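You operate a simulated robot arm through the tools that you are given. There is no shell and no other tool. Be economical: measure what you need, move in short steps, check, and stop when the job is done.

The job below is to be done with a simulated robot arm. You get a single attempt, and the scene is never put back.

Task
Put things in order on the table. At the end: the white thermometer is on the green coaster; the filter stands where the white thermometer stood; the cream wax tin stands where the brown napkin ring stood; the brown napkin ring is on the yellow table plate; whatever was shut is shut again. Leave all else as you found it, and nothing knocked over.
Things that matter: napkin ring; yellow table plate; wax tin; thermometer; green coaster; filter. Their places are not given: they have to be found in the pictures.

It is judged by the outcome, as a careful person would: the job done as asked, and still so three seconds after it is handed in. It fails if anything else is knocked over, pushed out of place, dropped, spilled or broken.

Robot
A 7-joint arm with a two-finger parallel gripper, fixed in place. Base frame: the origin is at the foot of the arm, x ahead of it, y to its left, z up; the work surface is at about z = 740. Lengths are in mm, angles in degrees, forces in N, time in s.
With the tool pointing down near the work surface it reaches from about 300 to 680 mm from the base axis. Its first joint turns from -66.0 to 66.0 degrees. Payload 1.57 kg.
The tool frame sits at the grasp point between the pads (the TCP): z along the fingers, y along the line on which they close. The tips reach 30 mm beyond it. The gripper opens to 110 mm. The fingers are 24 mm wide and 12 mm thick; the gripper's body (48 by 112 mm) begins 78 mm behind the TCP.
Orientation is told as [roll, pitch, yaw] about the base's x, y, z axes, in that order, counted from this pose: with the fingers straight down and closing along the base's y, the tool's x points along the base's -x, its y along +y and its z along -z.

Tools
- The arm moves only by the tool jog_arm. Its argument "series" is a list of rows, each a list of 3 entries, a list of its own where there are three numbers: the gripper command, from -1 (fully open) to 1 (shut), values between in proportion, then the shift along the tool's x, y, z in mm, then the turn, a rotation vector about the tool's x, y, z in degrees. In form: [[gripper, [dx, dy, dz], [wx, wy, wz]], ...]. A call has 1 to 8 rows; each row is the pose to reach, as a shift and turn from the pose commanded when the call began, along the tool's axes at that moment. Each row takes 0.2 s and may step no farther than 50 mm and 8.6 degrees from the row before; otherwise, or with a gripper value out of range, the whole call is refused. A pose out of reach is approached as far as the arm can. The call stops where the force on the tool passes 40 N (or 10 N more than at its start, if that is more) or the arm is blocked; 0.2 s more then pass. The fingers move at their own pace (about 108 mm/s each) and stop on an object; they squeeze with about 36 N. The grip force told is the motor's: it shows also when the fingers shut on nothing. Time passes only in rows, and 0.2 s behind the last, so rows that repeat a pose let the fingers close. It gives the time, the measured TCP pose, the force on the tool (base axes), the opening and the grip force at its end, in the units of the frame above (readings bear some noise).
- Cameras (640 x 400 px; columns grow to the right, rows downward): "scene" is fixed at [149.3, -389.7, 1391.7]; the picture's right is [0.86, -0.51, 0.00], its down [-0.35, -0.58, -0.74] and it looks along [0.38, 0.63, -0.68] (base axes); focal length 309 px, centre (320, 200). "wrist" rides on the gripper at [-36, 0, -80] in the tool frame; the picture's right is [0.00, -1.00, 0.00], its down [0.97, 0.00, -0.24] and it looks along [0.24, 0.00, 0.97] (tool axes); focal length 218 px, centre (320, 200).
- grab_frame(camera): a new picture of that camera. It takes no simulated time.
- point_at(camera, pixels): for up to 12 pixels [column, row] of the newest picture of that camera ("zoom" is the newest enlarged one), the place [x, y, z] in the base frame of the surface seen there, good to about 2 mm. It takes no simulated time.
- close_up(camera, box): a new picture of the part [left, top, right, bottom] of that camera's present view, enlarged. It takes no simulated time.
- close_job(): hands the job in; it is judged then, once.

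Go step by step. Measure first, check grasps and placings, and put right what went wrong. The budget is 80 turns and 34 pictures, counting those below and the enlarged ones. Unless the task says otherwise, let go and move clear before handing in.

The tools are called after ">>>" as a command line: name --argument value ..., lists and objects as JSON in quotes. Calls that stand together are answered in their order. jog_arm: Moves the arm, as the interface text tells. Its arguments: {"type":"object","properties":{"series":{"type":"array"}},"required":["series"]} The other tools are called the same way: grab_frame (camera) takes a picture; point_at (camera, pixels) gives the place of the surface under pixels of a picture; close_up (camera, box) takes an enlarged picture of a part of a camera's view; close_job () hands the job in.

At the start:

```text
time_s: 0.0
position: [376.5, 69.0, 1008.9]
orientation: [-0.1, 0.1, 0.0]
wrist_force: [0.8, -0.2, -0.5]
finger_gap: 110.2
grasp_force: 0.0
```

scene: 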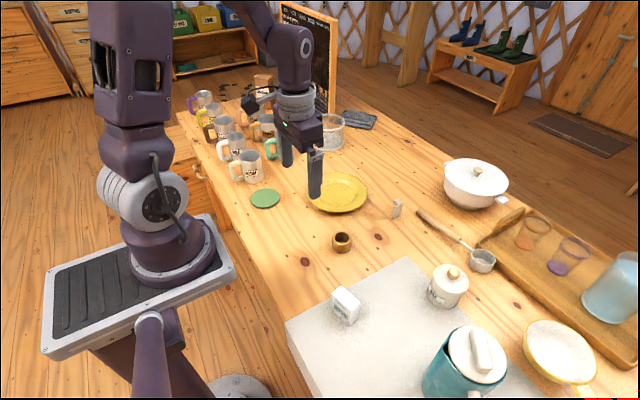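
wrist: 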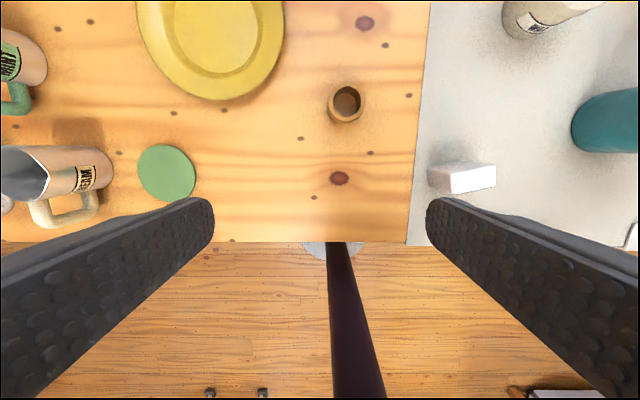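

The scene shows a green coaster (265,198), a yellow plate (338,193), a brown ring (342,242), a white block (345,305), a small thing (396,208) and a lidded cream pot (447,285). I will enlarge these to identify them.

>>> close_up --camera "scene" --box '[300, 180, 500, 330]'

>>> close_up --camera "scene" --box '[170, 60, 390, 220]'

>>> close_up --camera "scene" --box '[400, 200, 640, 400]'

```text
2.67 times, centred on (400, 255) of scene
```

zoom: 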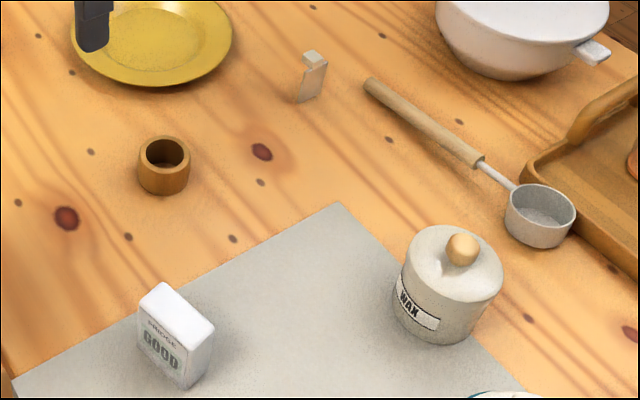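

```text
2.50 times, centred on (280, 140) of scene
```

zoom: 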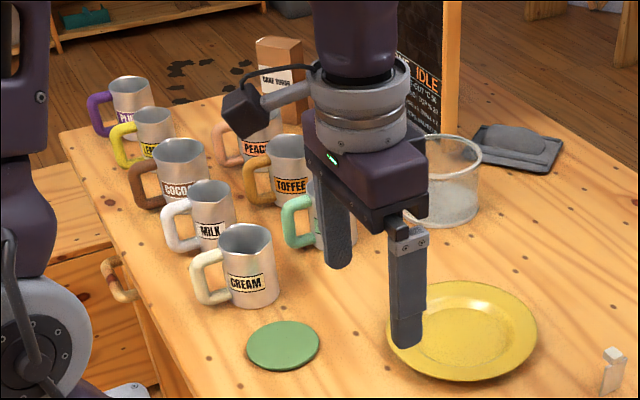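

```text
2.00 times, centred on (520, 300) of scene
```

zoom: 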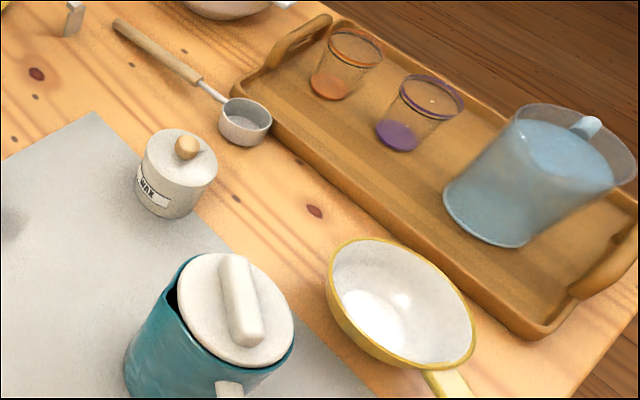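

The white block bears a label, and the filter is not clear yet. I will zoom tighter on the unclear things.

>>> close_up --camera "scene" --box '[320, 280, 370, 330]'

>>> close_up --camera "scene" --box '[310, 90, 390, 160]'

>>> close_up --camera "scene" --box '[370, 185, 430, 230]'

>>> close_up --camera "scene" --box '[410, 310, 530, 400]'

```text
8.00 times, centred on (345, 305) of scene
```

zoom: 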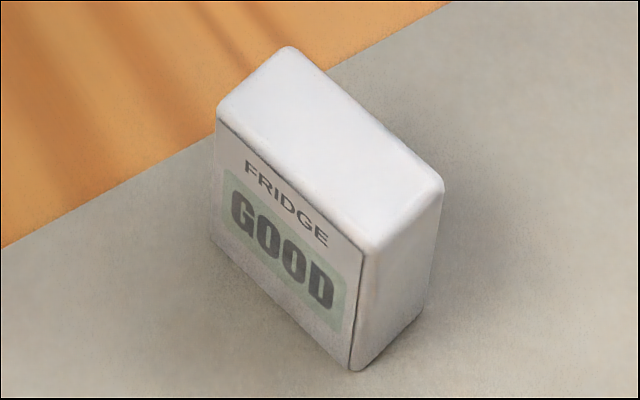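

```text
5.71 times, centred on (350, 125) of scene
```

zoom: 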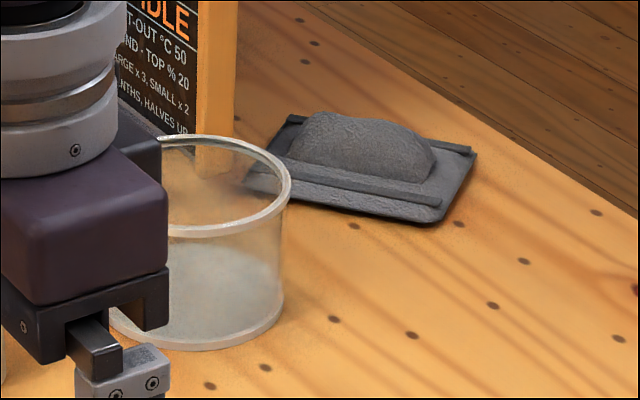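

```text
8.89 times, centred on (400, 208) of scene
```

zoom: 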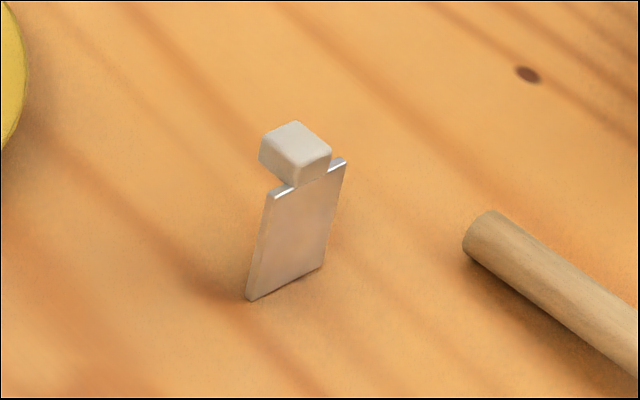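

```text
4.44 times, centred on (470, 355) of scene
```

zoom: 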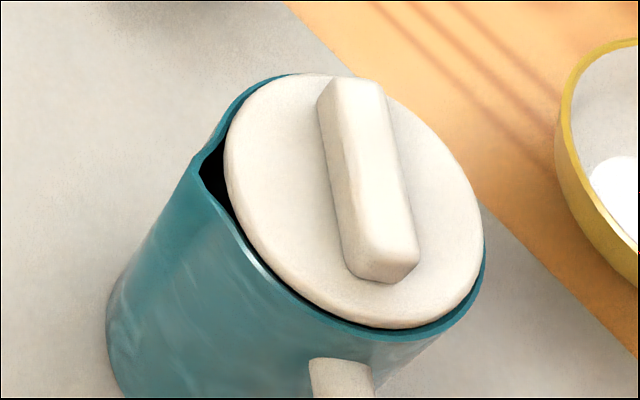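

The white block reads "FRIDGE GOOD", so it is the thermometer. The filter is still not found and may be hidden behind the arm or inside a lidded thing. I will measure the known things, then turn the arm aside to see behind it.

>>> grab_frame --camera "scene"

>>> point_at --camera "scene" --pixels '[[265, 198], [338, 190], [342, 235], [346, 300], [450, 272], [396, 202], [475, 172], [478, 345], [360, 118], [330, 140], [395, 214], [300, 20]]'

>>> jog_arm --series '[[-1, [40, 0, 0], [0, 0, 0]], [-1, [60, -40, 0], [0, 0, 0]], [-1, [60, -90, 0], [0, 0, 0]], [-1, [60, -140, 0], [0, 0, 0]], [-1, [60, -190, 0], [0, 0, 0]], [-1, [60, -240, 0], [0, 0, 0]]]'

>>> grab_frame --camera "scene"

```text
24 pictures are left
```

scene: 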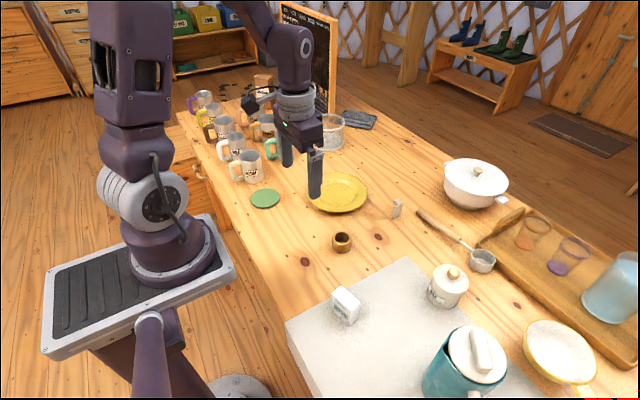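

```text
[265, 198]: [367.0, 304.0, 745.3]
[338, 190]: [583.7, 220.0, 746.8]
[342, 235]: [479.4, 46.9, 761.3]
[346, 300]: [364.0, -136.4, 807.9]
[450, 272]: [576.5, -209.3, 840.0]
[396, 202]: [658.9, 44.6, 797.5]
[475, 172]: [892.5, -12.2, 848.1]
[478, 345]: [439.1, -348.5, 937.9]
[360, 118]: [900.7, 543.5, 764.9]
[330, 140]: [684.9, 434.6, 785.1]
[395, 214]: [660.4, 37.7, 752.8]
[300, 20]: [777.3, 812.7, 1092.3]
```

```text
time_s: 1.4
position: [317.8, -171.7, 1009.3]
orientation: [0.0, 0.0, 0.0]
wrist_force: [-0.1, -0.6, 0.5]
finger_gap: 109.8
grasp_force: 0.0
```

```text
23 pictures are left
```

scene: 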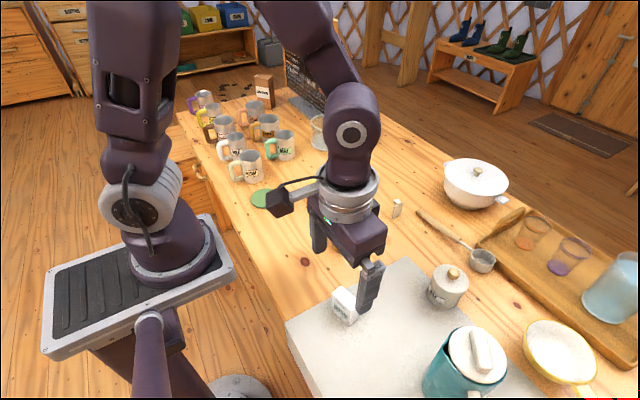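

No new candidate shows behind the arm: mugs, a cake-mix box and a glass cylinder. The small metal thing at (396,208) and the lidded teal jug remain candidates, so I will fly over the small thing for a wrist view.

>>> grab_frame --camera "wrist"

>>> jog_arm --series '[[-1, [-40, 20, 0], [0, 0, 0]], [-1, [-80, 50, 0], [0, 0, 0]], [-1, [-120, 80, 0], [0, 0, 0]], [-1, [-160, 110, 0], [0, 0, 0]], [-1, [-195, 140, 0], [0, 0, 0]], [-1, [-230, 170, 20], [0, 0, 0]], [-1, [-265, 195, 40], [0, 0, 0]], [-1, [-300, 215, 60], [0, 0, 0]]]'

>>> grab_frame --camera "wrist"

```text
22 pictures are left
```

wrist: 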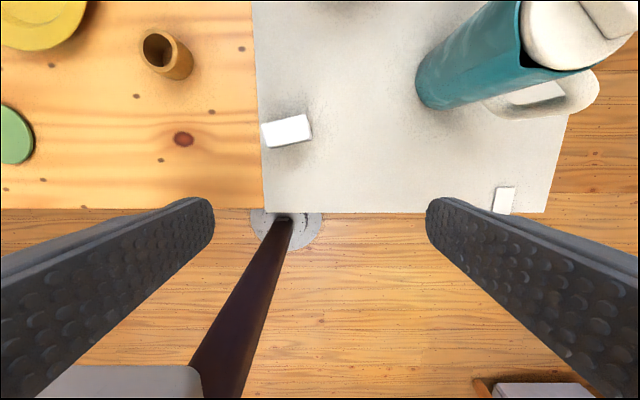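

```text
refused: row 6 steps farther than a row can; nothing moved
```

```text
21 pictures are left
```

wrist: 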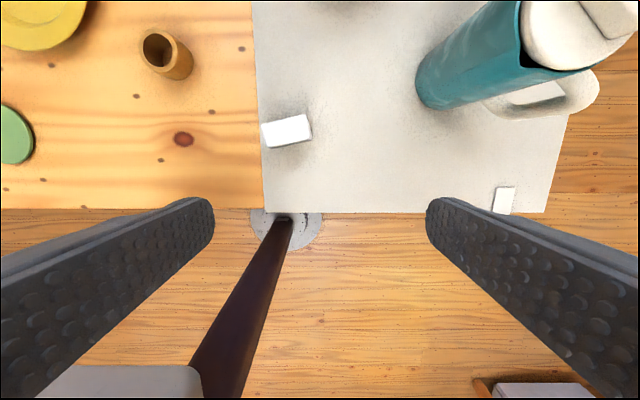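

A flat white thing at wrist pixel (503,200) lies on the slab's near edge. I will enlarge it and look from above at the jug's spout.

>>> close_up --camera "wrist" --box '[400, 0, 640, 230]'

>>> point_at --camera "wrist" --pixels '[[503, 193], [503, 207], [420, 205], [285, 130], [540, 150], [530, 60], [560, 30], [262, 120], [300, 118], [313, 140], [270, 147]]'

>>> jog_arm --series '[[-1, [-40, 20, 0], [0, 0, 0]], [-1, [-80, 50, 0], [0, 0, 0]], [-1, [-120, 80, 0], [0, 0, 0]], [-1, [-155, 110, 0], [0, 0, 0]], [-1, [-190, 140, 0], [0, 0, 0]], [-1, [-220, 170, 20], [0, 0, 0]], [-1, [-250, 195, 40], [0, 0, 0]], [-1, [-280, 215, 60], [0, 0, 0]]]'

>>> grab_frame --camera "wrist"

```text
1.74 times, centred on (520, 115) of wrist
```

zoom: 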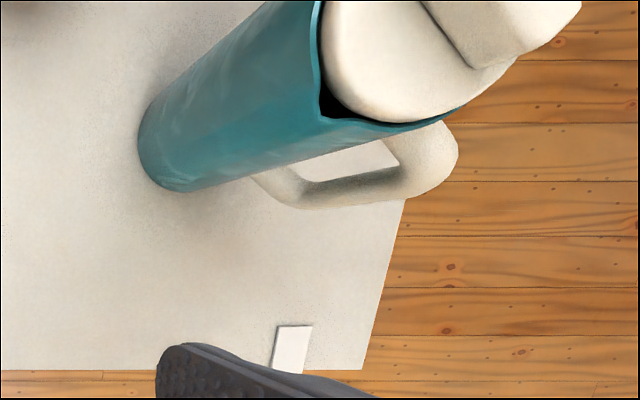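

```text
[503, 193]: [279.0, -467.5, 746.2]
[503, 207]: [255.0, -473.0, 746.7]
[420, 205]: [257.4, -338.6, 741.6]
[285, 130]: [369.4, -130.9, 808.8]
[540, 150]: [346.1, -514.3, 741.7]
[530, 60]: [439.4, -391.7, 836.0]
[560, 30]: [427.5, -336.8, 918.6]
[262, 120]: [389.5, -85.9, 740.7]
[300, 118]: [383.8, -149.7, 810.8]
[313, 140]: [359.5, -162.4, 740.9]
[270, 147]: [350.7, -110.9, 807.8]
```

```text
time_s: 3.2
position: [597.7, 44.6, 948.7]
orientation: [0.0, 0.1, 0.0]
wrist_force: [0.7, 0.4, 0.0]
finger_gap: 110.1
grasp_force: 0.0
```

```text
19 pictures are left
```

wrist: 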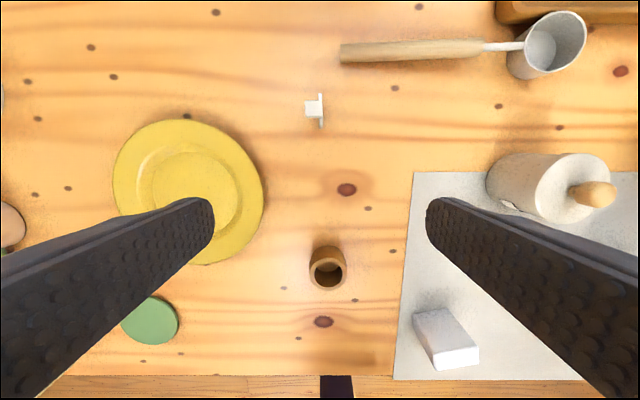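

The small thing is at wrist pixel (316,108); I'll enlarge it.

>>> close_up --camera "wrist" --box '[290, 80, 350, 140]'

>>> point_at --camera "wrist" --pixels '[[310, 108], [320, 97], [320, 123], [327, 270], [317, 255], [340, 255], [188, 190], [262, 190], [115, 190], [188, 120], [540, 180], [592, 195]]'

```text
6.67 times, centred on (320, 110) of wrist
```

zoom: 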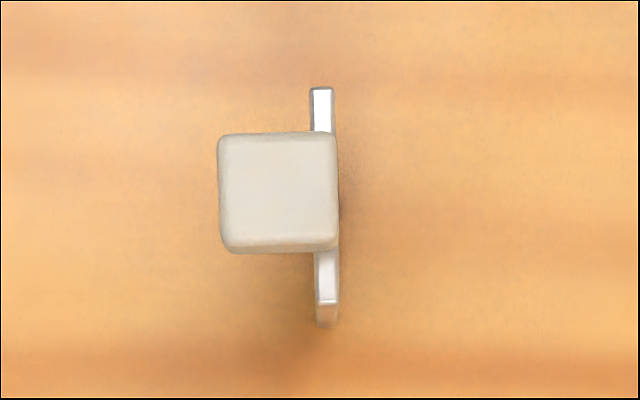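

```text
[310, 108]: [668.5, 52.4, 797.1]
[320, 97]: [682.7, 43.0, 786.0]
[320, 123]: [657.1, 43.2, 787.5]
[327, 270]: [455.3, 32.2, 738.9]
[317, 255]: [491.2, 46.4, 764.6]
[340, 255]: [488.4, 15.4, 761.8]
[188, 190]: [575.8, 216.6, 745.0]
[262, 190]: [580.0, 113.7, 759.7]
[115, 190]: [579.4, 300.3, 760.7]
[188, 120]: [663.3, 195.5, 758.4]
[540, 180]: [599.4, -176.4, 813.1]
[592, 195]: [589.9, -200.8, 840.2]
```

It is a thin metal plate with a cream grip, not clearly a filter, and the reachable teal jug has a lid with a bar grip and could hide one. I will fly over the jug to look.

>>> jog_arm --series '[[-1, [15, -42, -16], [0, 0, 0]], [-1, [30, -84, -32], [0, 0, 0]], [-1, [45, -126, -48], [0, 0, 0]], [-1, [60, -168, -64], [0, 0, 0]], [-1, [75, -210, -80], [0, 0, 0]], [-1, [90, -252, -96], [0, 0, 0]], [-1, [105, -294, -112], [0, 0, 0]], [-1, [120, -336, -128], [0, 0, 0]]]'

>>> grab_frame --camera "wrist"

>>> point_at --camera "scene" --pixels '[[196, 178], [192, 172], [475, 335], [487, 365]]'

```text
time_s: 5.0
position: [476.0, -293.1, 1076.6]
orientation: [0.1, 0.0, 0.0]
wrist_force: [0.6, -0.5, 0.8]
finger_gap: 110.1
grasp_force: 0.1
```

```text
17 pictures are left
```

wrist: 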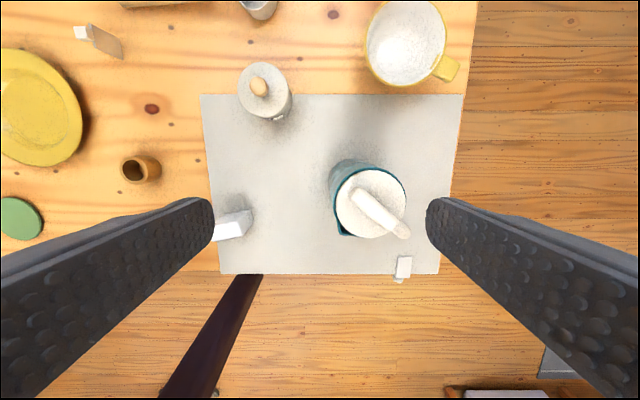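

```text
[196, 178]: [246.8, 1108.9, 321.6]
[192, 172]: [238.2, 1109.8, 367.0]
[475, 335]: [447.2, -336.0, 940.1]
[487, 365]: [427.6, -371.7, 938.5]
```

The jug lid with its bar is at (370,210), and another small thing with an overhanging piece lies at (402,268). I will enlarge that area.

>>> close_up --camera "wrist" --box '[320, 150, 440, 290]'

>>> point_at --camera "wrist" --pixels '[[355, 193], [403, 233], [363, 189], [353, 200], [378, 212], [340, 200], [399, 187], [345, 232], [398, 280], [403, 262], [375, 172], [343, 222]]'

```text
2.86 times, centred on (380, 220) of wrist
```

zoom: 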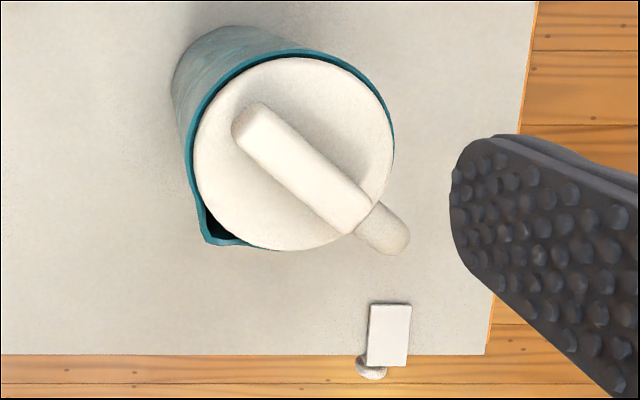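

```text
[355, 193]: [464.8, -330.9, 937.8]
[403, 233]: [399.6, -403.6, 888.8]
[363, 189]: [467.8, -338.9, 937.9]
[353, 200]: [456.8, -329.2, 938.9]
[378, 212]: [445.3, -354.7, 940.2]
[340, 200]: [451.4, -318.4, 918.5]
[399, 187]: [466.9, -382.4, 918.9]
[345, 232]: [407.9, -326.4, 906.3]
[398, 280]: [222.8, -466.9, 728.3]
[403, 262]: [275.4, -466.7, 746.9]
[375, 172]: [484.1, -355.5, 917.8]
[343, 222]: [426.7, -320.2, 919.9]
```

The knob thing at (398,280) belongs to the table edge; the jug lid's bar is centred near (447,-349), top z 939, lid face z 919, axis about 40° from x. I will turn the gripper by 40° and come above it.

>>> jog_arm --series '[[-1, [6, -11, 15], [0, 0, -8]], [-1, [12, -22, 30], [0, 0, -16]], [-1, [18, -33, 45], [0, 0, -24]], [-1, [24, -44, 60], [0, 0, -32]], [-1, [29, -56, 76], [0, 0, -39.7]], [-1, [29, -56, 76], [0, 0, -39.7]]]'

>>> close_up --camera "wrist" --box '[220, 130, 420, 255]'

>>> point_at --camera "zoom" --pixels '[[320, 60], [320, 110], [320, 160], [320, 200], [320, 250], [320, 300], [280, 200], [360, 200], [300, 130], [340, 130]]'

```text
time_s: 6.4
position: [447.0, -348.1, 1001.5]
orientation: [0.1, 0.0, 39.8]
wrist_force: [0.1, -0.4, 0.5]
finger_gap: 109.8
grasp_force: 0.0
```

```text
3.20 times, centred on (320, 192) of wrist
```

zoom: 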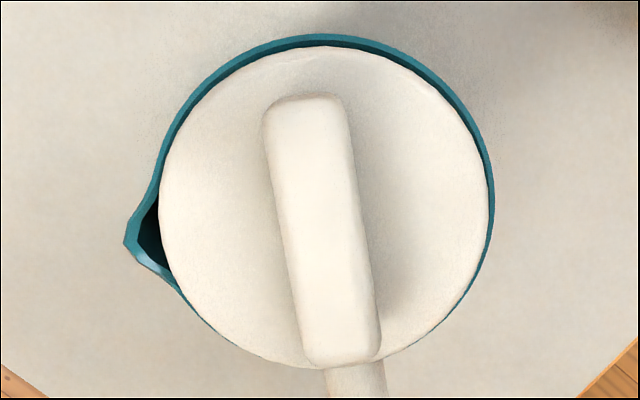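

```text
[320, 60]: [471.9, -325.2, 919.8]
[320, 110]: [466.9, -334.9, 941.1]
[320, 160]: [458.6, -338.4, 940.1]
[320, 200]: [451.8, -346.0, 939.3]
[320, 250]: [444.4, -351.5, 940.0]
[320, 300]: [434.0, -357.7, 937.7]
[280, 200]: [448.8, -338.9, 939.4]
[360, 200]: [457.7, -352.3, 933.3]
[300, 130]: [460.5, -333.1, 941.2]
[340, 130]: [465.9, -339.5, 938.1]
```

The bar axis is a further 7° round and its centre is near (448,-349). I will fix the yaw, descend to z 952 and close.

>>> jog_arm --series '[[-1, [0, 0, 10], [0, 0, -7]], [-1, [0, 0, 30], [0, 0, -7]], [-1, [0, 0, 49], [0, 0, -7]], [0.5, [0, 0, 49], [0, 0, -7]], [1, [0, 0, 49], [0, 0, -7]], [1, [0, 0, 49], [0, 0, -7]], [1, [0, 0, 49], [0, 0, -7]]]'

```text
time_s: 8.0
position: [448.8, -350.5, 951.5]
orientation: [0.0, 0.0, 46.7]
wrist_force: [-0.9, 1.3, -0.3]
finger_gap: 17.5
grasp_force: 32.7
```

The lid bar is held (gap 17.5). I will lift it straight up a little and watch the force.

>>> jog_arm --series '[[1, [0, 0, -5], [0, 0, 0]], [1, [0, 0, -15], [0, 0, 0]], [1, [0, 0, -40], [0, 0, 0]], [1, [0, 0, -80], [0, 0, 0]], [1, [0, 0, -80], [0, 0, 0]]]'

>>> close_up --camera "scene" --box '[400, 250, 560, 400]'

```text
time_s: 9.2
position: [446.9, -347.5, 1031.3]
orientation: [0.0, 0.0, 46.7]
wrist_force: [-0.5, 0.1, -4.0]
finger_gap: 17.3
grasp_force: 32.1
```

```text
2.67 times, centred on (480, 325) of scene
```

zoom: 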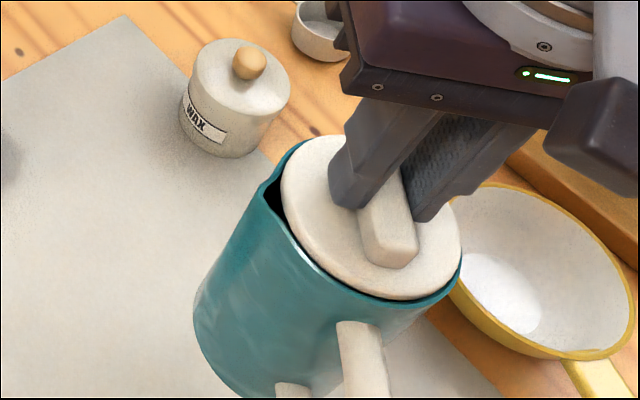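

The jug has come up whole with the lid still seated, so the lid is fixed to it. I will lower it back exactly where it stood.

>>> jog_arm --series '[[1, [0, 0, 35], [0, 0, 0]], [1, [0, 0, 60], [0, 0, 0]], [1, [0, 0, 73], [0, 0, 0]], [1, [0, 0, 77], [0, 0, 0]], [1, [0, 0, 79], [0, 0, 0]], [1, [0, 0, 80], [0, 0, 0]], [1, [0, 0, 80], [0, 0, 0]]]'

>>> close_up --camera "scene" --box '[400, 250, 560, 400]'

```text
time_s: 10.8
position: [447.4, -347.8, 951.8]
orientation: [0.1, 0.0, 46.7]
wrist_force: [-1.2, 1.4, 1.6]
finger_gap: 17.2
grasp_force: 32.1
```

```text
2.67 times, centred on (480, 325) of scene
```

zoom: 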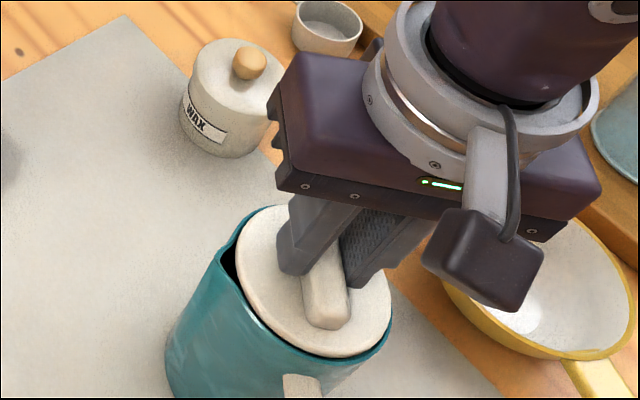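

The jug is back on the slab. I will let go, rise, and look closely at the knob-and-tab thing at the slab's near edge, around (250,-467).

>>> jog_arm --series '[[0.6, [0, 0, 0], [0, 0, 0]], [0, [0, 0, 0], [0, 0, 0]], [-0.5, [0, 0, 0], [0, 0, 0]], [-0.5, [0, 0, -20], [0, 0, 0]], [-0.5, [0, 0, -60], [0, 0, 0]], [-0.5, [0, 0, -90], [0, 0, 0]], [-1, [0, 0, -90], [0, 0, 0]]]'

>>> jog_arm --series '[[-1, [48, 0, 0], [0, 0, 0]], [-1, [90, 10, 0], [0, 0, 0]], [-1, [130, 20, 10], [0, 0, 0]], [-1, [160, 25, 20], [0, 0, 0]]]'

>>> grab_frame --camera "wrist"

```text
time_s: 12.4
position: [448.2, -348.1, 1042.9]
orientation: [0.0, 0.0, 46.7]
wrist_force: [0.0, 0.1, 0.6]
finger_gap: 110.0
grasp_force: 0.0
```

```text
time_s: 13.4
position: [318.8, -448.6, 1021.0]
orientation: [0.0, 0.0, 46.7]
wrist_force: [-0.4, 0.1, 0.3]
finger_gap: 109.9
grasp_force: 0.1
```

```text
12 pictures are left
```

wrist: 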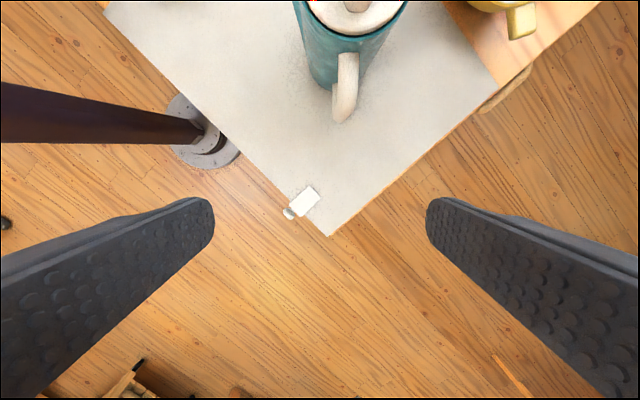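

The tab is at (304,200) with a knob at (289,213). One enlargement will settle what it is.

>>> close_up --camera "wrist" --box '[260, 170, 350, 230]'

>>> point_at --camera "zoom" --pixels '[[320, 200], [380, 120], [250, 260], [215, 300], [350, 230], [270, 170], [200, 315], [235, 285], [290, 250]]'

```text
6.67 times, centred on (305, 200) of wrist
```

zoom: 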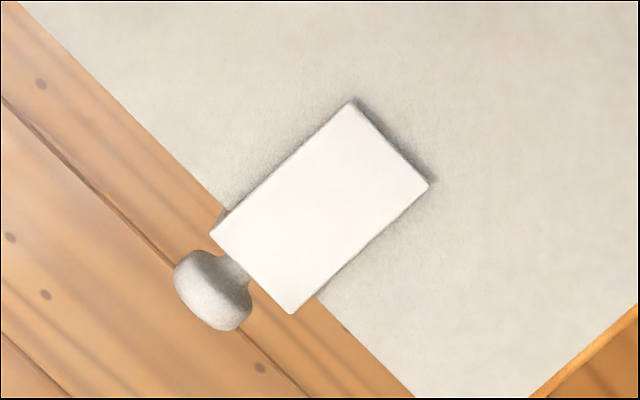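

```text
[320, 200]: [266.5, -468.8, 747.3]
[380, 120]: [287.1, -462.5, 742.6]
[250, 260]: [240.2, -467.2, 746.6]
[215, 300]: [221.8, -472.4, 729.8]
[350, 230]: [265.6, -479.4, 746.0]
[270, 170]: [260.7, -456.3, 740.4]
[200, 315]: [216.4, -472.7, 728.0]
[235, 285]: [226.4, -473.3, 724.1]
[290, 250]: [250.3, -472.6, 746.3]
```

The tab is a white plate about 46×24 mm on the slab, with a grey knob just off the edge. I will probe depths round it, without a new picture.

>>> point_at --camera "zoom" --pixels '[[150, 170], [120, 230], [300, 340], [340, 345], [250, 340], [225, 218], [228, 262], [245, 290], [285, 308], [180, 280], [240, 320], [410, 180]]'

>>> point_at --camera "wrist" --pixels '[[505, 90], [515, 80], [520, 20], [355, 80], [345, 110], [350, 40], [480, 95], [328, 233], [180, 100], [205, 130], [180, 155]]'

```text
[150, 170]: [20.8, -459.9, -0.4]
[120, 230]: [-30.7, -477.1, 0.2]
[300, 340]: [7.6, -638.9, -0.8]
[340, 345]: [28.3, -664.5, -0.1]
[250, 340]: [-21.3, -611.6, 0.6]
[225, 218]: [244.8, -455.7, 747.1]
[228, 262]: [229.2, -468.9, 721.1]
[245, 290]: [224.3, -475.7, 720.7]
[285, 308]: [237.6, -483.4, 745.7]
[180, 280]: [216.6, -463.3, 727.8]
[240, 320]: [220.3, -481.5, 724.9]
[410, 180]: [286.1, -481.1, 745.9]
```

```text
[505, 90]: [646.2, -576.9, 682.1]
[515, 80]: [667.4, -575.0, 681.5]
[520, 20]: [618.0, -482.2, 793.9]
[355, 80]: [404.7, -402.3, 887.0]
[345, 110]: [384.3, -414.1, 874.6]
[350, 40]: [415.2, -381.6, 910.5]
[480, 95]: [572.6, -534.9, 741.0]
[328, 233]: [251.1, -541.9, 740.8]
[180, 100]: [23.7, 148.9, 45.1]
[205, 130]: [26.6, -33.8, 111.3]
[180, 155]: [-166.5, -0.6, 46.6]
```

The plate and knob look like a clamp fixed on the table edge beside the fixed slab, hard by the arm's joint limit, so I leave it alone. The only reachable loose candidate for the filter is the plate-with-grip. First I take the thermometer: its footprint works out as 53×26 mm centred at (366,-133), yaw 12.5°.

>>> jog_arm --series '[[-1, [-37, 26, 0], [0, 0, 5]], [-1, [-75, 52, 0], [0, 0, 10]], [-1, [-112, 78, 0], [0, 0, 15]], [-1, [-150, 104, 0], [0, 0, 20]], [-1, [-187, 130, 0], [0, 0, 25]], [-1, [-225, 156, 0], [0, 0, 30]], [-1, [-262, 182.6, 0], [0, 0, 34.2]], [-0.6, [-262, 182.6, 48], [0, 0, 34.2]]]'

>>> point_at --camera "scene" --pixels '[[252, 183], [244, 178], [262, 180], [265, 208], [265, 189], [250, 198], [280, 198]]'

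>>> grab_frame --camera "wrist"

```text
time_s: 15.2
position: [364.9, -129.7, 974.2]
orientation: [0.0, 0.0, 12.4]
wrist_force: [-0.9, -0.4, -0.4]
finger_gap: 88.0
grasp_force: 0.1
```

```text
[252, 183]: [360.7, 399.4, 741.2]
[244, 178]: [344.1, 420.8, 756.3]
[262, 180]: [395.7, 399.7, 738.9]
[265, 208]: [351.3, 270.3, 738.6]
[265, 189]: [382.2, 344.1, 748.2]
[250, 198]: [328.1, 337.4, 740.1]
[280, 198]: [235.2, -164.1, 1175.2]
```

```text
10 pictures are left
```

wrist: 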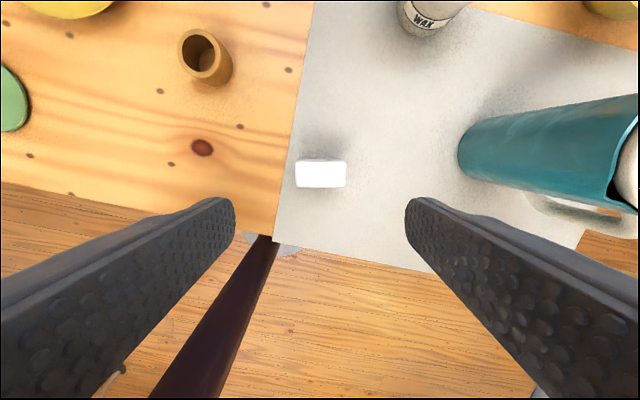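

The block is square to the fingers and centred (320,174). I will go down to z 785, grip and lift slightly.

>>> jog_arm --series '[[-0.5, [0, -2, 45], [0, 0, 0]], [-0.5, [0, -2, 90], [0, 0, 0]], [-0.5, [0, -2, 135], [0, 0, 0]], [-0.5, [0, -2, 170], [0, 0, 0]], [-0.5, [0, -2, 188], [0, 0, 0]], [0.3, [0, -2, 188], [0, 0, 0]], [1, [0, -2, 188], [0, 0, 0]], [1, [0, -2, 188], [0, 0, 0]]]'

>>> jog_arm --series '[[1, [0, 0, -5], [0, 0, 0]], [1, [0, 0, -40], [0, 0, 0]], [1, [0, 0, -80], [0, 0, 0]], [1, [0, 0, -110], [0, 0, 0]]]'

```text
time_s: 17.0
position: [367.4, -133.8, 784.7]
orientation: [0.0, 0.0, 12.5]
wrist_force: [0.7, 1.4, 0.2]
finger_gap: 57.5
grasp_force: 36.4
```

```text
time_s: 18.0
position: [367.8, -134.4, 896.8]
orientation: [0.0, 0.0, 12.5]
wrist_force: [0.7, 0.4, -0.2]
finger_gap: 57.0
grasp_force: 35.9
```

The thermometer is held. Next I carry it to above the coaster centre (367,306).

>>> jog_arm --series '[[1, [-10.5, 47, 0], [0, 0, 0]], [1, [-21, 94, 0], [0, 0, 0]], [1, [-31.5, 141, 0], [0, 0, 0]], [1, [-42, 188, 0], [0, 0, 0]], [1, [-52.5, 235, 0], [0, 0, 0]], [1, [-63, 282, 0], [0, 0, 0]], [1, [-73.5, 329, 0], [0, 0, 0]], [1, [-84, 376, 0], [0, 0, 0]]]'

>>> jog_arm --series '[[1, [-10, 50, 20], [0, 0, 0]], [1, [-11, 53.5, 60], [0, 0, 0]], [1, [-11, 53.5, 90], [0, 0, 0]], [1, [-11, 53.5, 90], [0, 0, 0]]]'

>>> grab_frame --camera "wrist"

```text
time_s: 19.8
position: [368.2, 251.1, 896.8]
orientation: [-0.1, 0.0, 12.5]
wrist_force: [0.2, 0.3, 0.3]
finger_gap: 57.5
grasp_force: 36.1
```

```text
refused: row 1 steps farther than a row can; nothing moved
```

```text
9 pictures are left
```

wrist: 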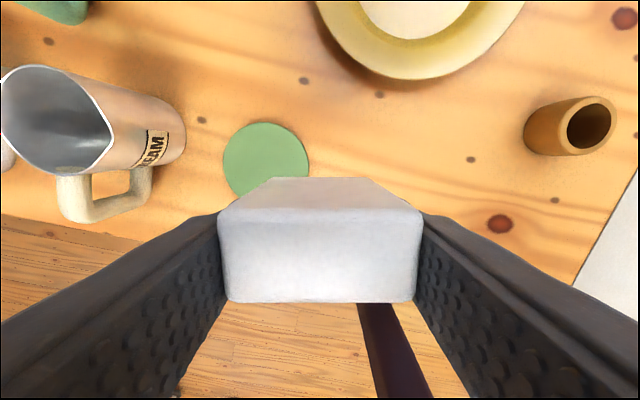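

The coaster is clear at (265,160) and the cream mug's handle ends near (150,175). I measure both before placing.

>>> point_at --camera "wrist" --pixels '[[226, 160], [306, 160], [265, 125], [265, 160], [148, 180], [180, 150], [95, 215], [105, 130]]'

```text
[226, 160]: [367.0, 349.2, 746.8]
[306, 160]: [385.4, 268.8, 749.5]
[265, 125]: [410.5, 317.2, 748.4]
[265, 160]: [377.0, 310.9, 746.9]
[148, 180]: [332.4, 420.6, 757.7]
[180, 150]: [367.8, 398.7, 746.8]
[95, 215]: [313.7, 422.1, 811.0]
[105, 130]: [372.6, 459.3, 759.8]
```

The coaster centre is about (370,308), top about z 747. I move over it and lower to TCP z 792.

>>> jog_arm --series '[[1, [-7, 28, 10], [0, 0, 0]], [1, [-14, 55, 40], [0, 0, 0]], [1, [-14, 55, 80], [0, 0, 0]], [1, [-14, 55, 98], [0, 0, 0]], [1, [-14, 55, 103], [0, 0, 0]], [1, [-14, 55, 105], [0, 0, 0]], [1, [-14, 55, 105], [0, 0, 0]]]'

```text
time_s: 21.4
position: [369.7, 309.8, 792.2]
orientation: [0.2, -0.1, 12.5]
wrist_force: [-2.4, -2.7, 29.8]
finger_gap: 56.9
grasp_force: 35.9
```

A force of 30 N upward shows it rests on the coaster. I ease up a hair, let go and rise.

>>> jog_arm --series '[[1, [0, 0, -0.8], [0, 0, 0]], [0.2, [0, 0, -0.8], [0, 0, 0]], [-0.4, [0, 0, -0.8], [0, 0, 0]], [-0.4, [0, 0, -0.8], [0, 0, 0]], [-0.4, [0, 0, -40], [0, 0, 0]], [-0.4, [0, 0, -80], [0, 0, 0]], [-0.4, [0, 0, -120], [0, 0, 0]]]'

>>> grab_frame --camera "scene"

```text
time_s: 23.0
position: [368.7, 307.9, 911.6]
orientation: [0.0, 0.0, 12.5]
wrist_force: [0.2, 0.8, 0.3]
finger_gap: 77.0
grasp_force: 0.0
```

```text
8 pictures are left
```

scene: 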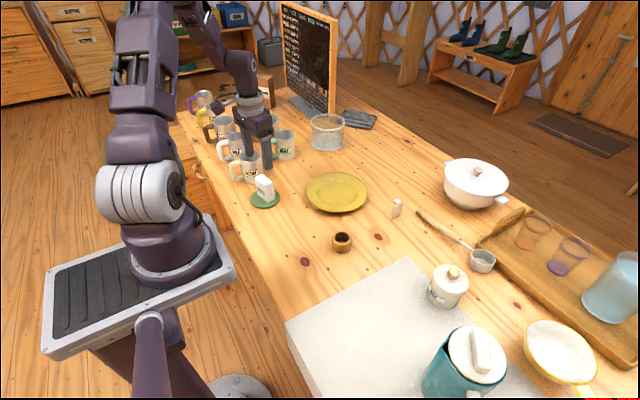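

The thermometer stands on the coaster at (265,190), and the chalkboard is now unobstructed. I will read it for a hint about the filter.

>>> close_up --camera "scene" --box '[276, 0, 346, 115]'

>>> point_at --camera "scene" --pixels '[[342, 233], [350, 238], [334, 238], [342, 243], [342, 236], [342, 249], [349, 247], [335, 247], [452, 268], [447, 306], [338, 193], [338, 205]]'

```text
3.48 times, centred on (311, 58) of scene
```

zoom: 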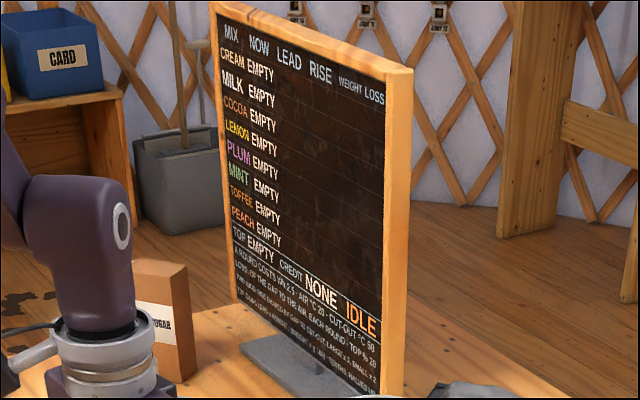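

```text
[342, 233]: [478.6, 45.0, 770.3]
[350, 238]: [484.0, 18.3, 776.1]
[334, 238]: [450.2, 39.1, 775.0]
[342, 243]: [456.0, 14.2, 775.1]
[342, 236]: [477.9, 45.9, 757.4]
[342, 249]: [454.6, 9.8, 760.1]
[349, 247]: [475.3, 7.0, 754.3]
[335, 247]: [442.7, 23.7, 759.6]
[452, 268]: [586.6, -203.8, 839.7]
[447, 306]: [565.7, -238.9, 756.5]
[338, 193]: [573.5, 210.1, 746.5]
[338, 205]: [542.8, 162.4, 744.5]
```

The board only lists the mugs, with no hint about the filter. Next is the napkin ring: its outer diameter is about 40, top z 776, centre about (467,29). I will fly above it and take a picture.

>>> jog_arm --series '[[-0.4, [-5, -42, 0], [0, 0, 2]], [-0.4, [-10, -84, 0], [0, 0, 4]], [-0.4, [-15, -126, 0], [0, 0, 6]], [-0.4, [-20, -168, 0], [0, 0, 8]], [-0.4, [-25, -210, 0], [0, 0, 10]], [-0.4, [-30, -252, 0], [0, 0, 12]], [-0.4, [-35.7, -293.5, 0], [0, 0, 12.5]], [-0.4, [-35.7, -293.5, 30], [0, 0, 12.5]]]'

>>> grab_frame --camera "wrist"

```text
time_s: 24.8
position: [466.9, 28.5, 880.1]
orientation: [0.1, 0.0, 0.0]
wrist_force: [0.7, 0.0, -0.3]
finger_gap: 77.0
grasp_force: 0.1
```

```text
6 pictures are left
```

wrist: 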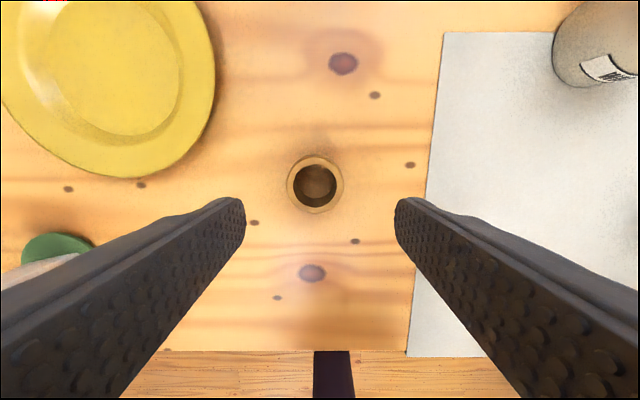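

The ring shows at (315,185); I measure its rim.

>>> point_at --camera "wrist" --pixels '[[291, 185], [341, 185], [316, 159], [316, 210], [90, 80], [5, 80], [213, 80], [110, 173], [110, 90], [550, 60], [435, 60], [170, 80]]'

```text
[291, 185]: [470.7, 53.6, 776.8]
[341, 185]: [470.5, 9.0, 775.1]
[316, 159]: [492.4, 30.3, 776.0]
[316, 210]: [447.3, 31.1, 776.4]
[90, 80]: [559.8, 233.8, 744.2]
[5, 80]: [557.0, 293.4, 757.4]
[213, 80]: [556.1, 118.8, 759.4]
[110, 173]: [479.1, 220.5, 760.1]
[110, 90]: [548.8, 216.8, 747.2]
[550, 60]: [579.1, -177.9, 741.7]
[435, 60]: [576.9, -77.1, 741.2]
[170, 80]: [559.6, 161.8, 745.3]
```

Ring centre is (470,31); plate centre is about (571,208), flat at z 745. I descend to z 773, grip the ring and lift.

>>> jog_arm --series '[[-0.4, [-3, 2.5, 45], [0, 0, 0]], [-0.4, [-3, 2.5, 85], [0, 0, 0]], [-0.4, [-3, 2.5, 106], [0, 0, 0]], [0.2, [-3, 2.5, 106], [0, 0, 0]], [1, [-3, 2.5, 106], [0, 0, 0]], [1, [-3, 2.5, 106], [0, 0, 0]], [1, [-3, 2.5, 101], [0, 0, 0]], [1, [-3, 2.5, 60], [0, 0, 0]]]'

```text
time_s: 26.6
position: [469.5, 32.4, 820.3]
orientation: [0.0, -0.1, 0.0]
wrist_force: [0.2, 0.3, -1.2]
finger_gap: 48.1
grasp_force: 36.6
```

The ring is held (gap 48). I carry it over the plate centre and lower it.

>>> jog_arm --series '[[1, [-20, 35, -10], [0, 0, 0]], [1, [-40, 70, -10], [0, 0, 0]], [1, [-60, 105, -10], [0, 0, 0]], [1, [-80, 140, -10], [0, 0, 0]], [1, [-101.5, 175.6, -10], [0, 0, 0]], [1, [-101.5, 175.6, 20], [0, 0, 0]], [1, [-101.5, 175.6, 37], [0, 0, 0]], [1, [-101.5, 175.6, 40], [0, 0, 0]]]'

```text
time_s: 28.2
position: [573.8, 209.6, 793.6]
orientation: [0.0, -0.3, -0.1]
wrist_force: [-0.9, -0.2, 13.9]
finger_gap: 47.3
grasp_force: 35.4
stopped in row 8: the force on the tool passed its limit (the readings are from after the stop); the commanded pose is now the measured one
```

It met something at z 793.6, higher than the expected 779. I take a close look before going on.

>>> close_up --camera "scene" --box '[290, 140, 390, 225]'

```text
4.71 times, centred on (340, 182) of scene
```

zoom: 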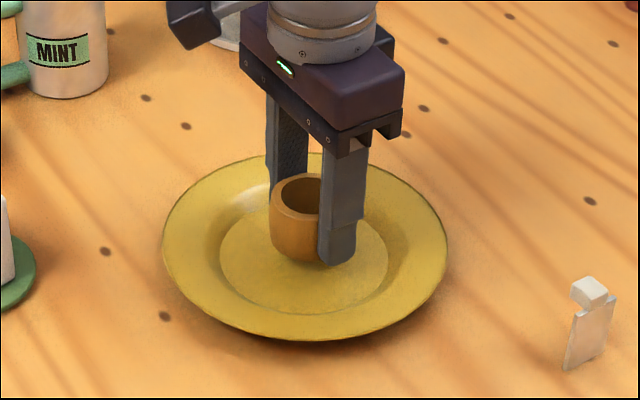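

The ring is upright over the plate's well; I measure its rim and the well.

>>> point_at --camera "zoom" --pixels '[[290, 212], [283, 182], [278, 240], [300, 256], [290, 275], [340, 262], [250, 255], [305, 215]]'

```text
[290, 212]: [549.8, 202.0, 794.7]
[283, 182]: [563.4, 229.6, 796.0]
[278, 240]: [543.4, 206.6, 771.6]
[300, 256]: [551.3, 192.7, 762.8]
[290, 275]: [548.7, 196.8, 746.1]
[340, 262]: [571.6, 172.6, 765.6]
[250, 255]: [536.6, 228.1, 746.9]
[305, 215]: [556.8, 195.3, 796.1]
```

The ring rim is at z 795, about 14 mm above its seat, so the stop was only a jolt. I lower gently.

>>> jog_arm --series '[[1, [0, 0, 4], [0, 0, 0]], [1, [0, 0, 8], [0, 0, 0]], [1, [0, 0, 11], [0, 0, 0]], [1, [0, 0, 13], [0, 0, 0]], [1, [0, 0, 13], [0, 0, 0]]]'

```text
time_s: 28.6
position: [576.0, 209.3, 792.4]
orientation: [0.1, -0.4, 0.0]
wrist_force: [0.0, -1.5, 8.9]
finger_gap: 47.2
grasp_force: 36.0
stopped in row 1: the force on the tool passed its limit (the readings are from after the stop); the commanded pose is now the measured one
```

The ring's underside is at z 760, exactly the plate rim's height, with an upward push of 9–14 N. The plate evidently bears things at rim level, so the ring is seated. I ease off, open a little and check that it stays.

>>> jog_arm --series '[[0.8, [0, 0, -0.3], [0, 0, 0]], [0.3, [0, 0, -0.3], [0, 0, 0]], [-0.2, [0, 0, -0.3], [0, 0, 0]], [-0.2, [0, 0, -0.3], [0, 0, 0]], [-0.2, [0, 0, -20], [0, 0, 0]], [-0.2, [0, 0, -60], [0, 0, 0]], [-0.2, [0, 0, -100], [0, 0, 0]]]'

>>> grab_frame --camera "wrist"

>>> point_at --camera "wrist" --pixels '[[320, 160], [320, 170], [320, 200], [300, 180], [340, 180], [320, 185], [290, 180]]'

```text
time_s: 30.2
position: [574.8, 209.7, 892.6]
orientation: [0.2, -0.2, -0.1]
wrist_force: [-1.0, -0.9, -0.2]
finger_gap: 65.9
grasp_force: 0.1
```

```text
4 pictures are left
```

wrist: 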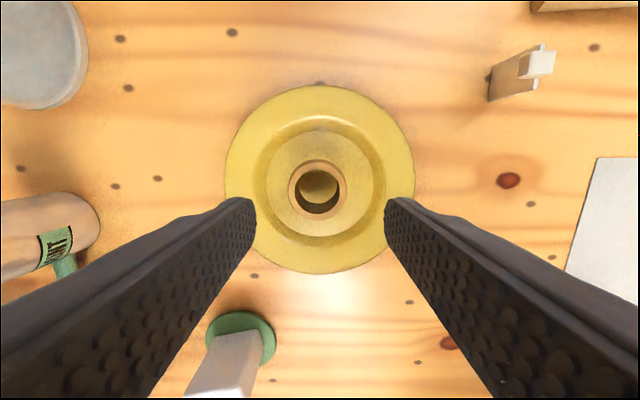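

```text
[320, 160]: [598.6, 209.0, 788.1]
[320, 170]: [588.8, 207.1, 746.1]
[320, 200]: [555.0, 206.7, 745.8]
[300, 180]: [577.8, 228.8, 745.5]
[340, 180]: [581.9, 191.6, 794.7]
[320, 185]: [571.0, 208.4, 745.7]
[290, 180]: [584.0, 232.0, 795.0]
```

The ring stands on the plate, free of the gripper. Next is the tin: I will go over it and grip the wooden knob, which also shows whether its lid is loose.

>>> jog_arm --series '[[-0.4, [0, -46, -10], [0, 0, 0]], [-0.4, [0, -92, -20], [0, 0, 0]], [-0.4, [0, -138, -20], [0, 0, 0]], [-0.4, [0, -186, -20], [0, 0, 0]], [-0.4, [0, -234, -20], [0, 0, 0]], [-0.4, [0, -282, -20], [0, 0, 0]], [-0.4, [-5, -330, -20], [0, 0, 0]], [-0.4, [-10, -378, -20], [0, 0, 0]]]'

>>> jog_arm --series '[[-0.4, [-3, -33, 0], [0, 0, 0]], [-0.4, [-3, -33, 0], [0, 0, 0]]]'

>>> grab_frame --camera "wrist"

```text
time_s: 32.0
position: [584.2, -169.4, 911.8]
orientation: [0.1, -0.3, 0.0]
wrist_force: [1.4, 0.1, -0.3]
finger_gap: 76.9
grasp_force: 0.1
```

```text
time_s: 32.6
position: [586.6, -202.4, 912.6]
orientation: [0.2, -0.3, 0.0]
wrist_force: [0.2, -0.1, -0.4]
finger_gap: 77.0
grasp_force: 0.1
```

```text
3 pictures are left
```

wrist: 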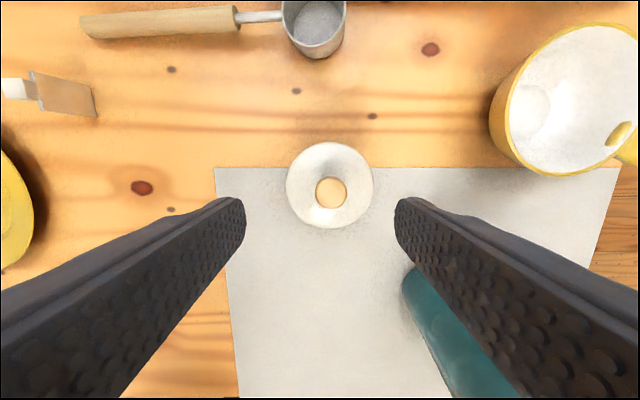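

The knob is at (331,192) with the tin round it; I measure the knob, the lid edges and the small plate's top.

>>> point_at --camera "wrist" --pixels '[[331, 192], [318, 192], [345, 192], [331, 178], [331, 206], [289, 185], [371, 185], [330, 145], [330, 226], [310, 165], [12, 88], [38, 90]]'

```text
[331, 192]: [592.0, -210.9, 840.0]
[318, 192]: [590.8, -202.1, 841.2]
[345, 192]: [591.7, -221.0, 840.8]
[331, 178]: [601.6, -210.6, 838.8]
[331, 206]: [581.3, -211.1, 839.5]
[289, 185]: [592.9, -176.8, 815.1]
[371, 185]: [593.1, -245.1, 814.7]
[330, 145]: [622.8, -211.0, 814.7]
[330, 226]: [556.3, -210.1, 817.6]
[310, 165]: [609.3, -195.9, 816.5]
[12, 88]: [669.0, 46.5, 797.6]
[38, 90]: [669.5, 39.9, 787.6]
```

Tin centre is (591,-211), knob top z 840, lid z 816. I lower to z 849, grip the knob and lift a little.

>>> jog_arm --series '[[-0.3, [-4.5, -8.6, 20], [0, 0, 0]], [-0.3, [-4.5, -8.6, 50], [0, 0, 0]], [-0.3, [-4.5, -8.6, 63], [0, 0, 0]], [0.4, [-4.5, -8.6, 63], [0, 0, 0]], [1, [-4.5, -8.6, 63], [0, 0, 0]], [1, [-4.5, -8.6, 63], [0, 0, 0]], [1, [-4.5, -8.6, 63], [0, 0, 0]]]'

>>> jog_arm --series '[[1, [0, 0, -4], [0, 0, 0]], [1, [0, 0, -14], [0, 0, 0]], [1, [0, 0, -30], [0, 0, 0]], [1, [0, 0, -30], [0, 0, 0]]]'

>>> close_up --camera "scene" --box '[380, 190, 500, 320]'

```text
time_s: 34.2
position: [592.0, -209.2, 849.4]
orientation: [0.1, -0.4, 0.1]
wrist_force: [1.7, -0.7, -2.3]
finger_gap: 21.8
grasp_force: 34.1
```

```text
time_s: 35.2
position: [591.1, -210.3, 879.1]
orientation: [0.1, -0.3, 0.0]
wrist_force: [-0.7, -0.2, -2.0]
finger_gap: 21.5
grasp_force: 34.3
```

```text
3.08 times, centred on (440, 255) of scene
```

zoom: 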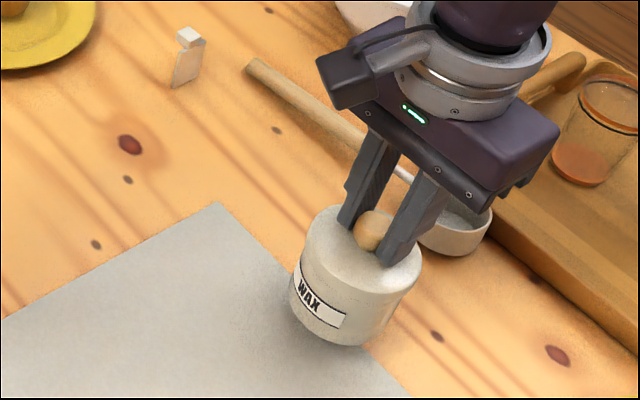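

The whole tin came up with its lid, so it is one piece and hides nothing. I carry it by the knob to the ring's old place (470,31).

>>> jog_arm --series '[[1, [20, 40, -5], [0, 0, 0]], [1, [40, 80, -5], [0, 0, 0]], [1, [60, 121, -5], [0, 0, 0]], [1, [80, 161, -5], [0, 0, 0]], [1, [100, 201, -5], [0, 0, 0]], [1, [120.6, 242, -5], [0, 0, 0]], [1, [120.6, 242, 10], [0, 0, 0]], [1, [120.6, 242, 22], [0, 0, 0]]]'

>>> jog_arm --series '[[1, [0, 0, 5], [0, 0, 0]], [1, [0, 0, 7], [0, 0, 0]], [1, [0, 0, 8.5], [0, 0, 0]], [1, [0, 0, 8.5], [0, 0, 0]]]'

```text
time_s: 37.0
position: [471.8, 33.2, 856.2]
orientation: [0.1, -0.3, 0.0]
wrist_force: [-0.4, -0.7, -2.8]
finger_gap: 21.3
grasp_force: 34.5
```

```text
time_s: 38.0
position: [470.9, 31.9, 849.3]
orientation: [0.1, -0.5, 0.1]
wrist_force: [-7.1, 2.5, 35.9]
finger_gap: 21.4
grasp_force: 34.6
```

It rests on the table (36 N up) at (471,32). I ease off, open and rise.

>>> jog_arm --series '[[1, [0, 0, -1], [0, 0, 0]], [0.5, [0, 0, -1], [0, 0, 0]], [0, [0, 0, -1], [0, 0, 0]], [0, [0, 0, -1], [0, 0, 0]], [0, [0, 0, -30], [0, 0, 0]], [0, [0, 0, -70], [0, 0, 0]]]'

>>> jog_arm --series '[[0, [-45, 5, 0], [0, 0, 0]], [0, [-90, 10, 0], [0, 0, 0]], [0, [-135, 15, 0], [0, 0, 0]], [0, [-175, 18, 0], [0, 0, 0]], [0, [-197.5, 18, 20], [0, 0, 0]], [0, [-197.5, 18, 20], [0, 0, 0]]]'

```text
time_s: 39.4
position: [471.4, 32.9, 917.6]
orientation: [0.1, -0.3, 0.0]
wrist_force: [0.4, -0.1, 0.3]
finger_gap: 55.0
grasp_force: 0.1
```

```text
time_s: 40.8
position: [668.8, 49.4, 900.2]
orientation: [0.2, -0.2, 0.0]
wrist_force: [-1.1, -0.4, -0.1]
finger_gap: 54.9
grasp_force: 0.0
```

I am above the plate-with-grip; its grip block spans about y 42–60 with top z 797. I descend to z 795 and close along y on block and plate.

>>> jog_arm --series '[[0, [0, 1.5, 45], [0, 0, 0]], [0, [0, 1.5, 85], [0, 0, 0]], [0, [0, 1.5, 105], [0, 0, 0]], [0.3, [0, 1.5, 105], [0, 0, 0]], [0.5, [0, 1.5, 105], [0, 0, 0]], [0.6, [0, 1.5, 105], [0, 0, 0]], [1, [0, 1.5, 105], [0, 0, 0]], [1, [0, 1.5, 105], [0, 0, 0]]]'

```text
time_s: 42.6
position: [669.5, 52.4, 792.2]
orientation: [0.2, -0.3, 0.0]
wrist_force: [0.0, -0.1, -0.1]
finger_gap: 17.0
grasp_force: 32.1
```

It is gripped with gap 17. I lift it and check.

>>> jog_arm --series '[[1, [0, 0, -4], [0, 0, 0]], [1, [0, 0, -30], [0, 0, 0]], [1, [0, 0, -70], [0, 0, 0]], [1, [0, 0, -110], [0, 0, 0]], [1, [0, 0, -110], [0, 0, 0]]]'

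>>> close_up --camera "scene" --box '[330, 120, 460, 270]'

```text
time_s: 43.8
position: [667.6, 51.6, 905.0]
orientation: [0.2, -0.4, 0.1]
wrist_force: [0.1, -0.4, -0.2]
finger_gap: 17.0
grasp_force: 32.1
```

```text
2.67 times, centred on (395, 195) of scene
```

zoom: 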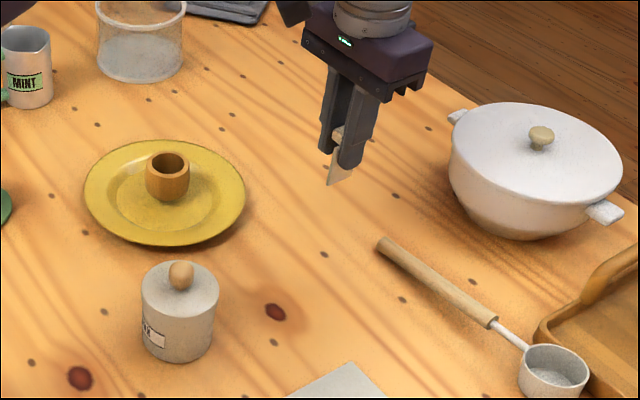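

The filter is held upright; tin and ring stand well. I measure its lower edge relative to the tool.

>>> point_at --camera "zoom" --pixels '[[331, 182], [333, 176], [345, 178], [340, 172], [338, 130]]'

```text
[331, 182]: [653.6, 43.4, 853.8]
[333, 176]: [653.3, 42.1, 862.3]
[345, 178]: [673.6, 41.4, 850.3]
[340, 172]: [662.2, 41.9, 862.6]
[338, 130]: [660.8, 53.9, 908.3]
```

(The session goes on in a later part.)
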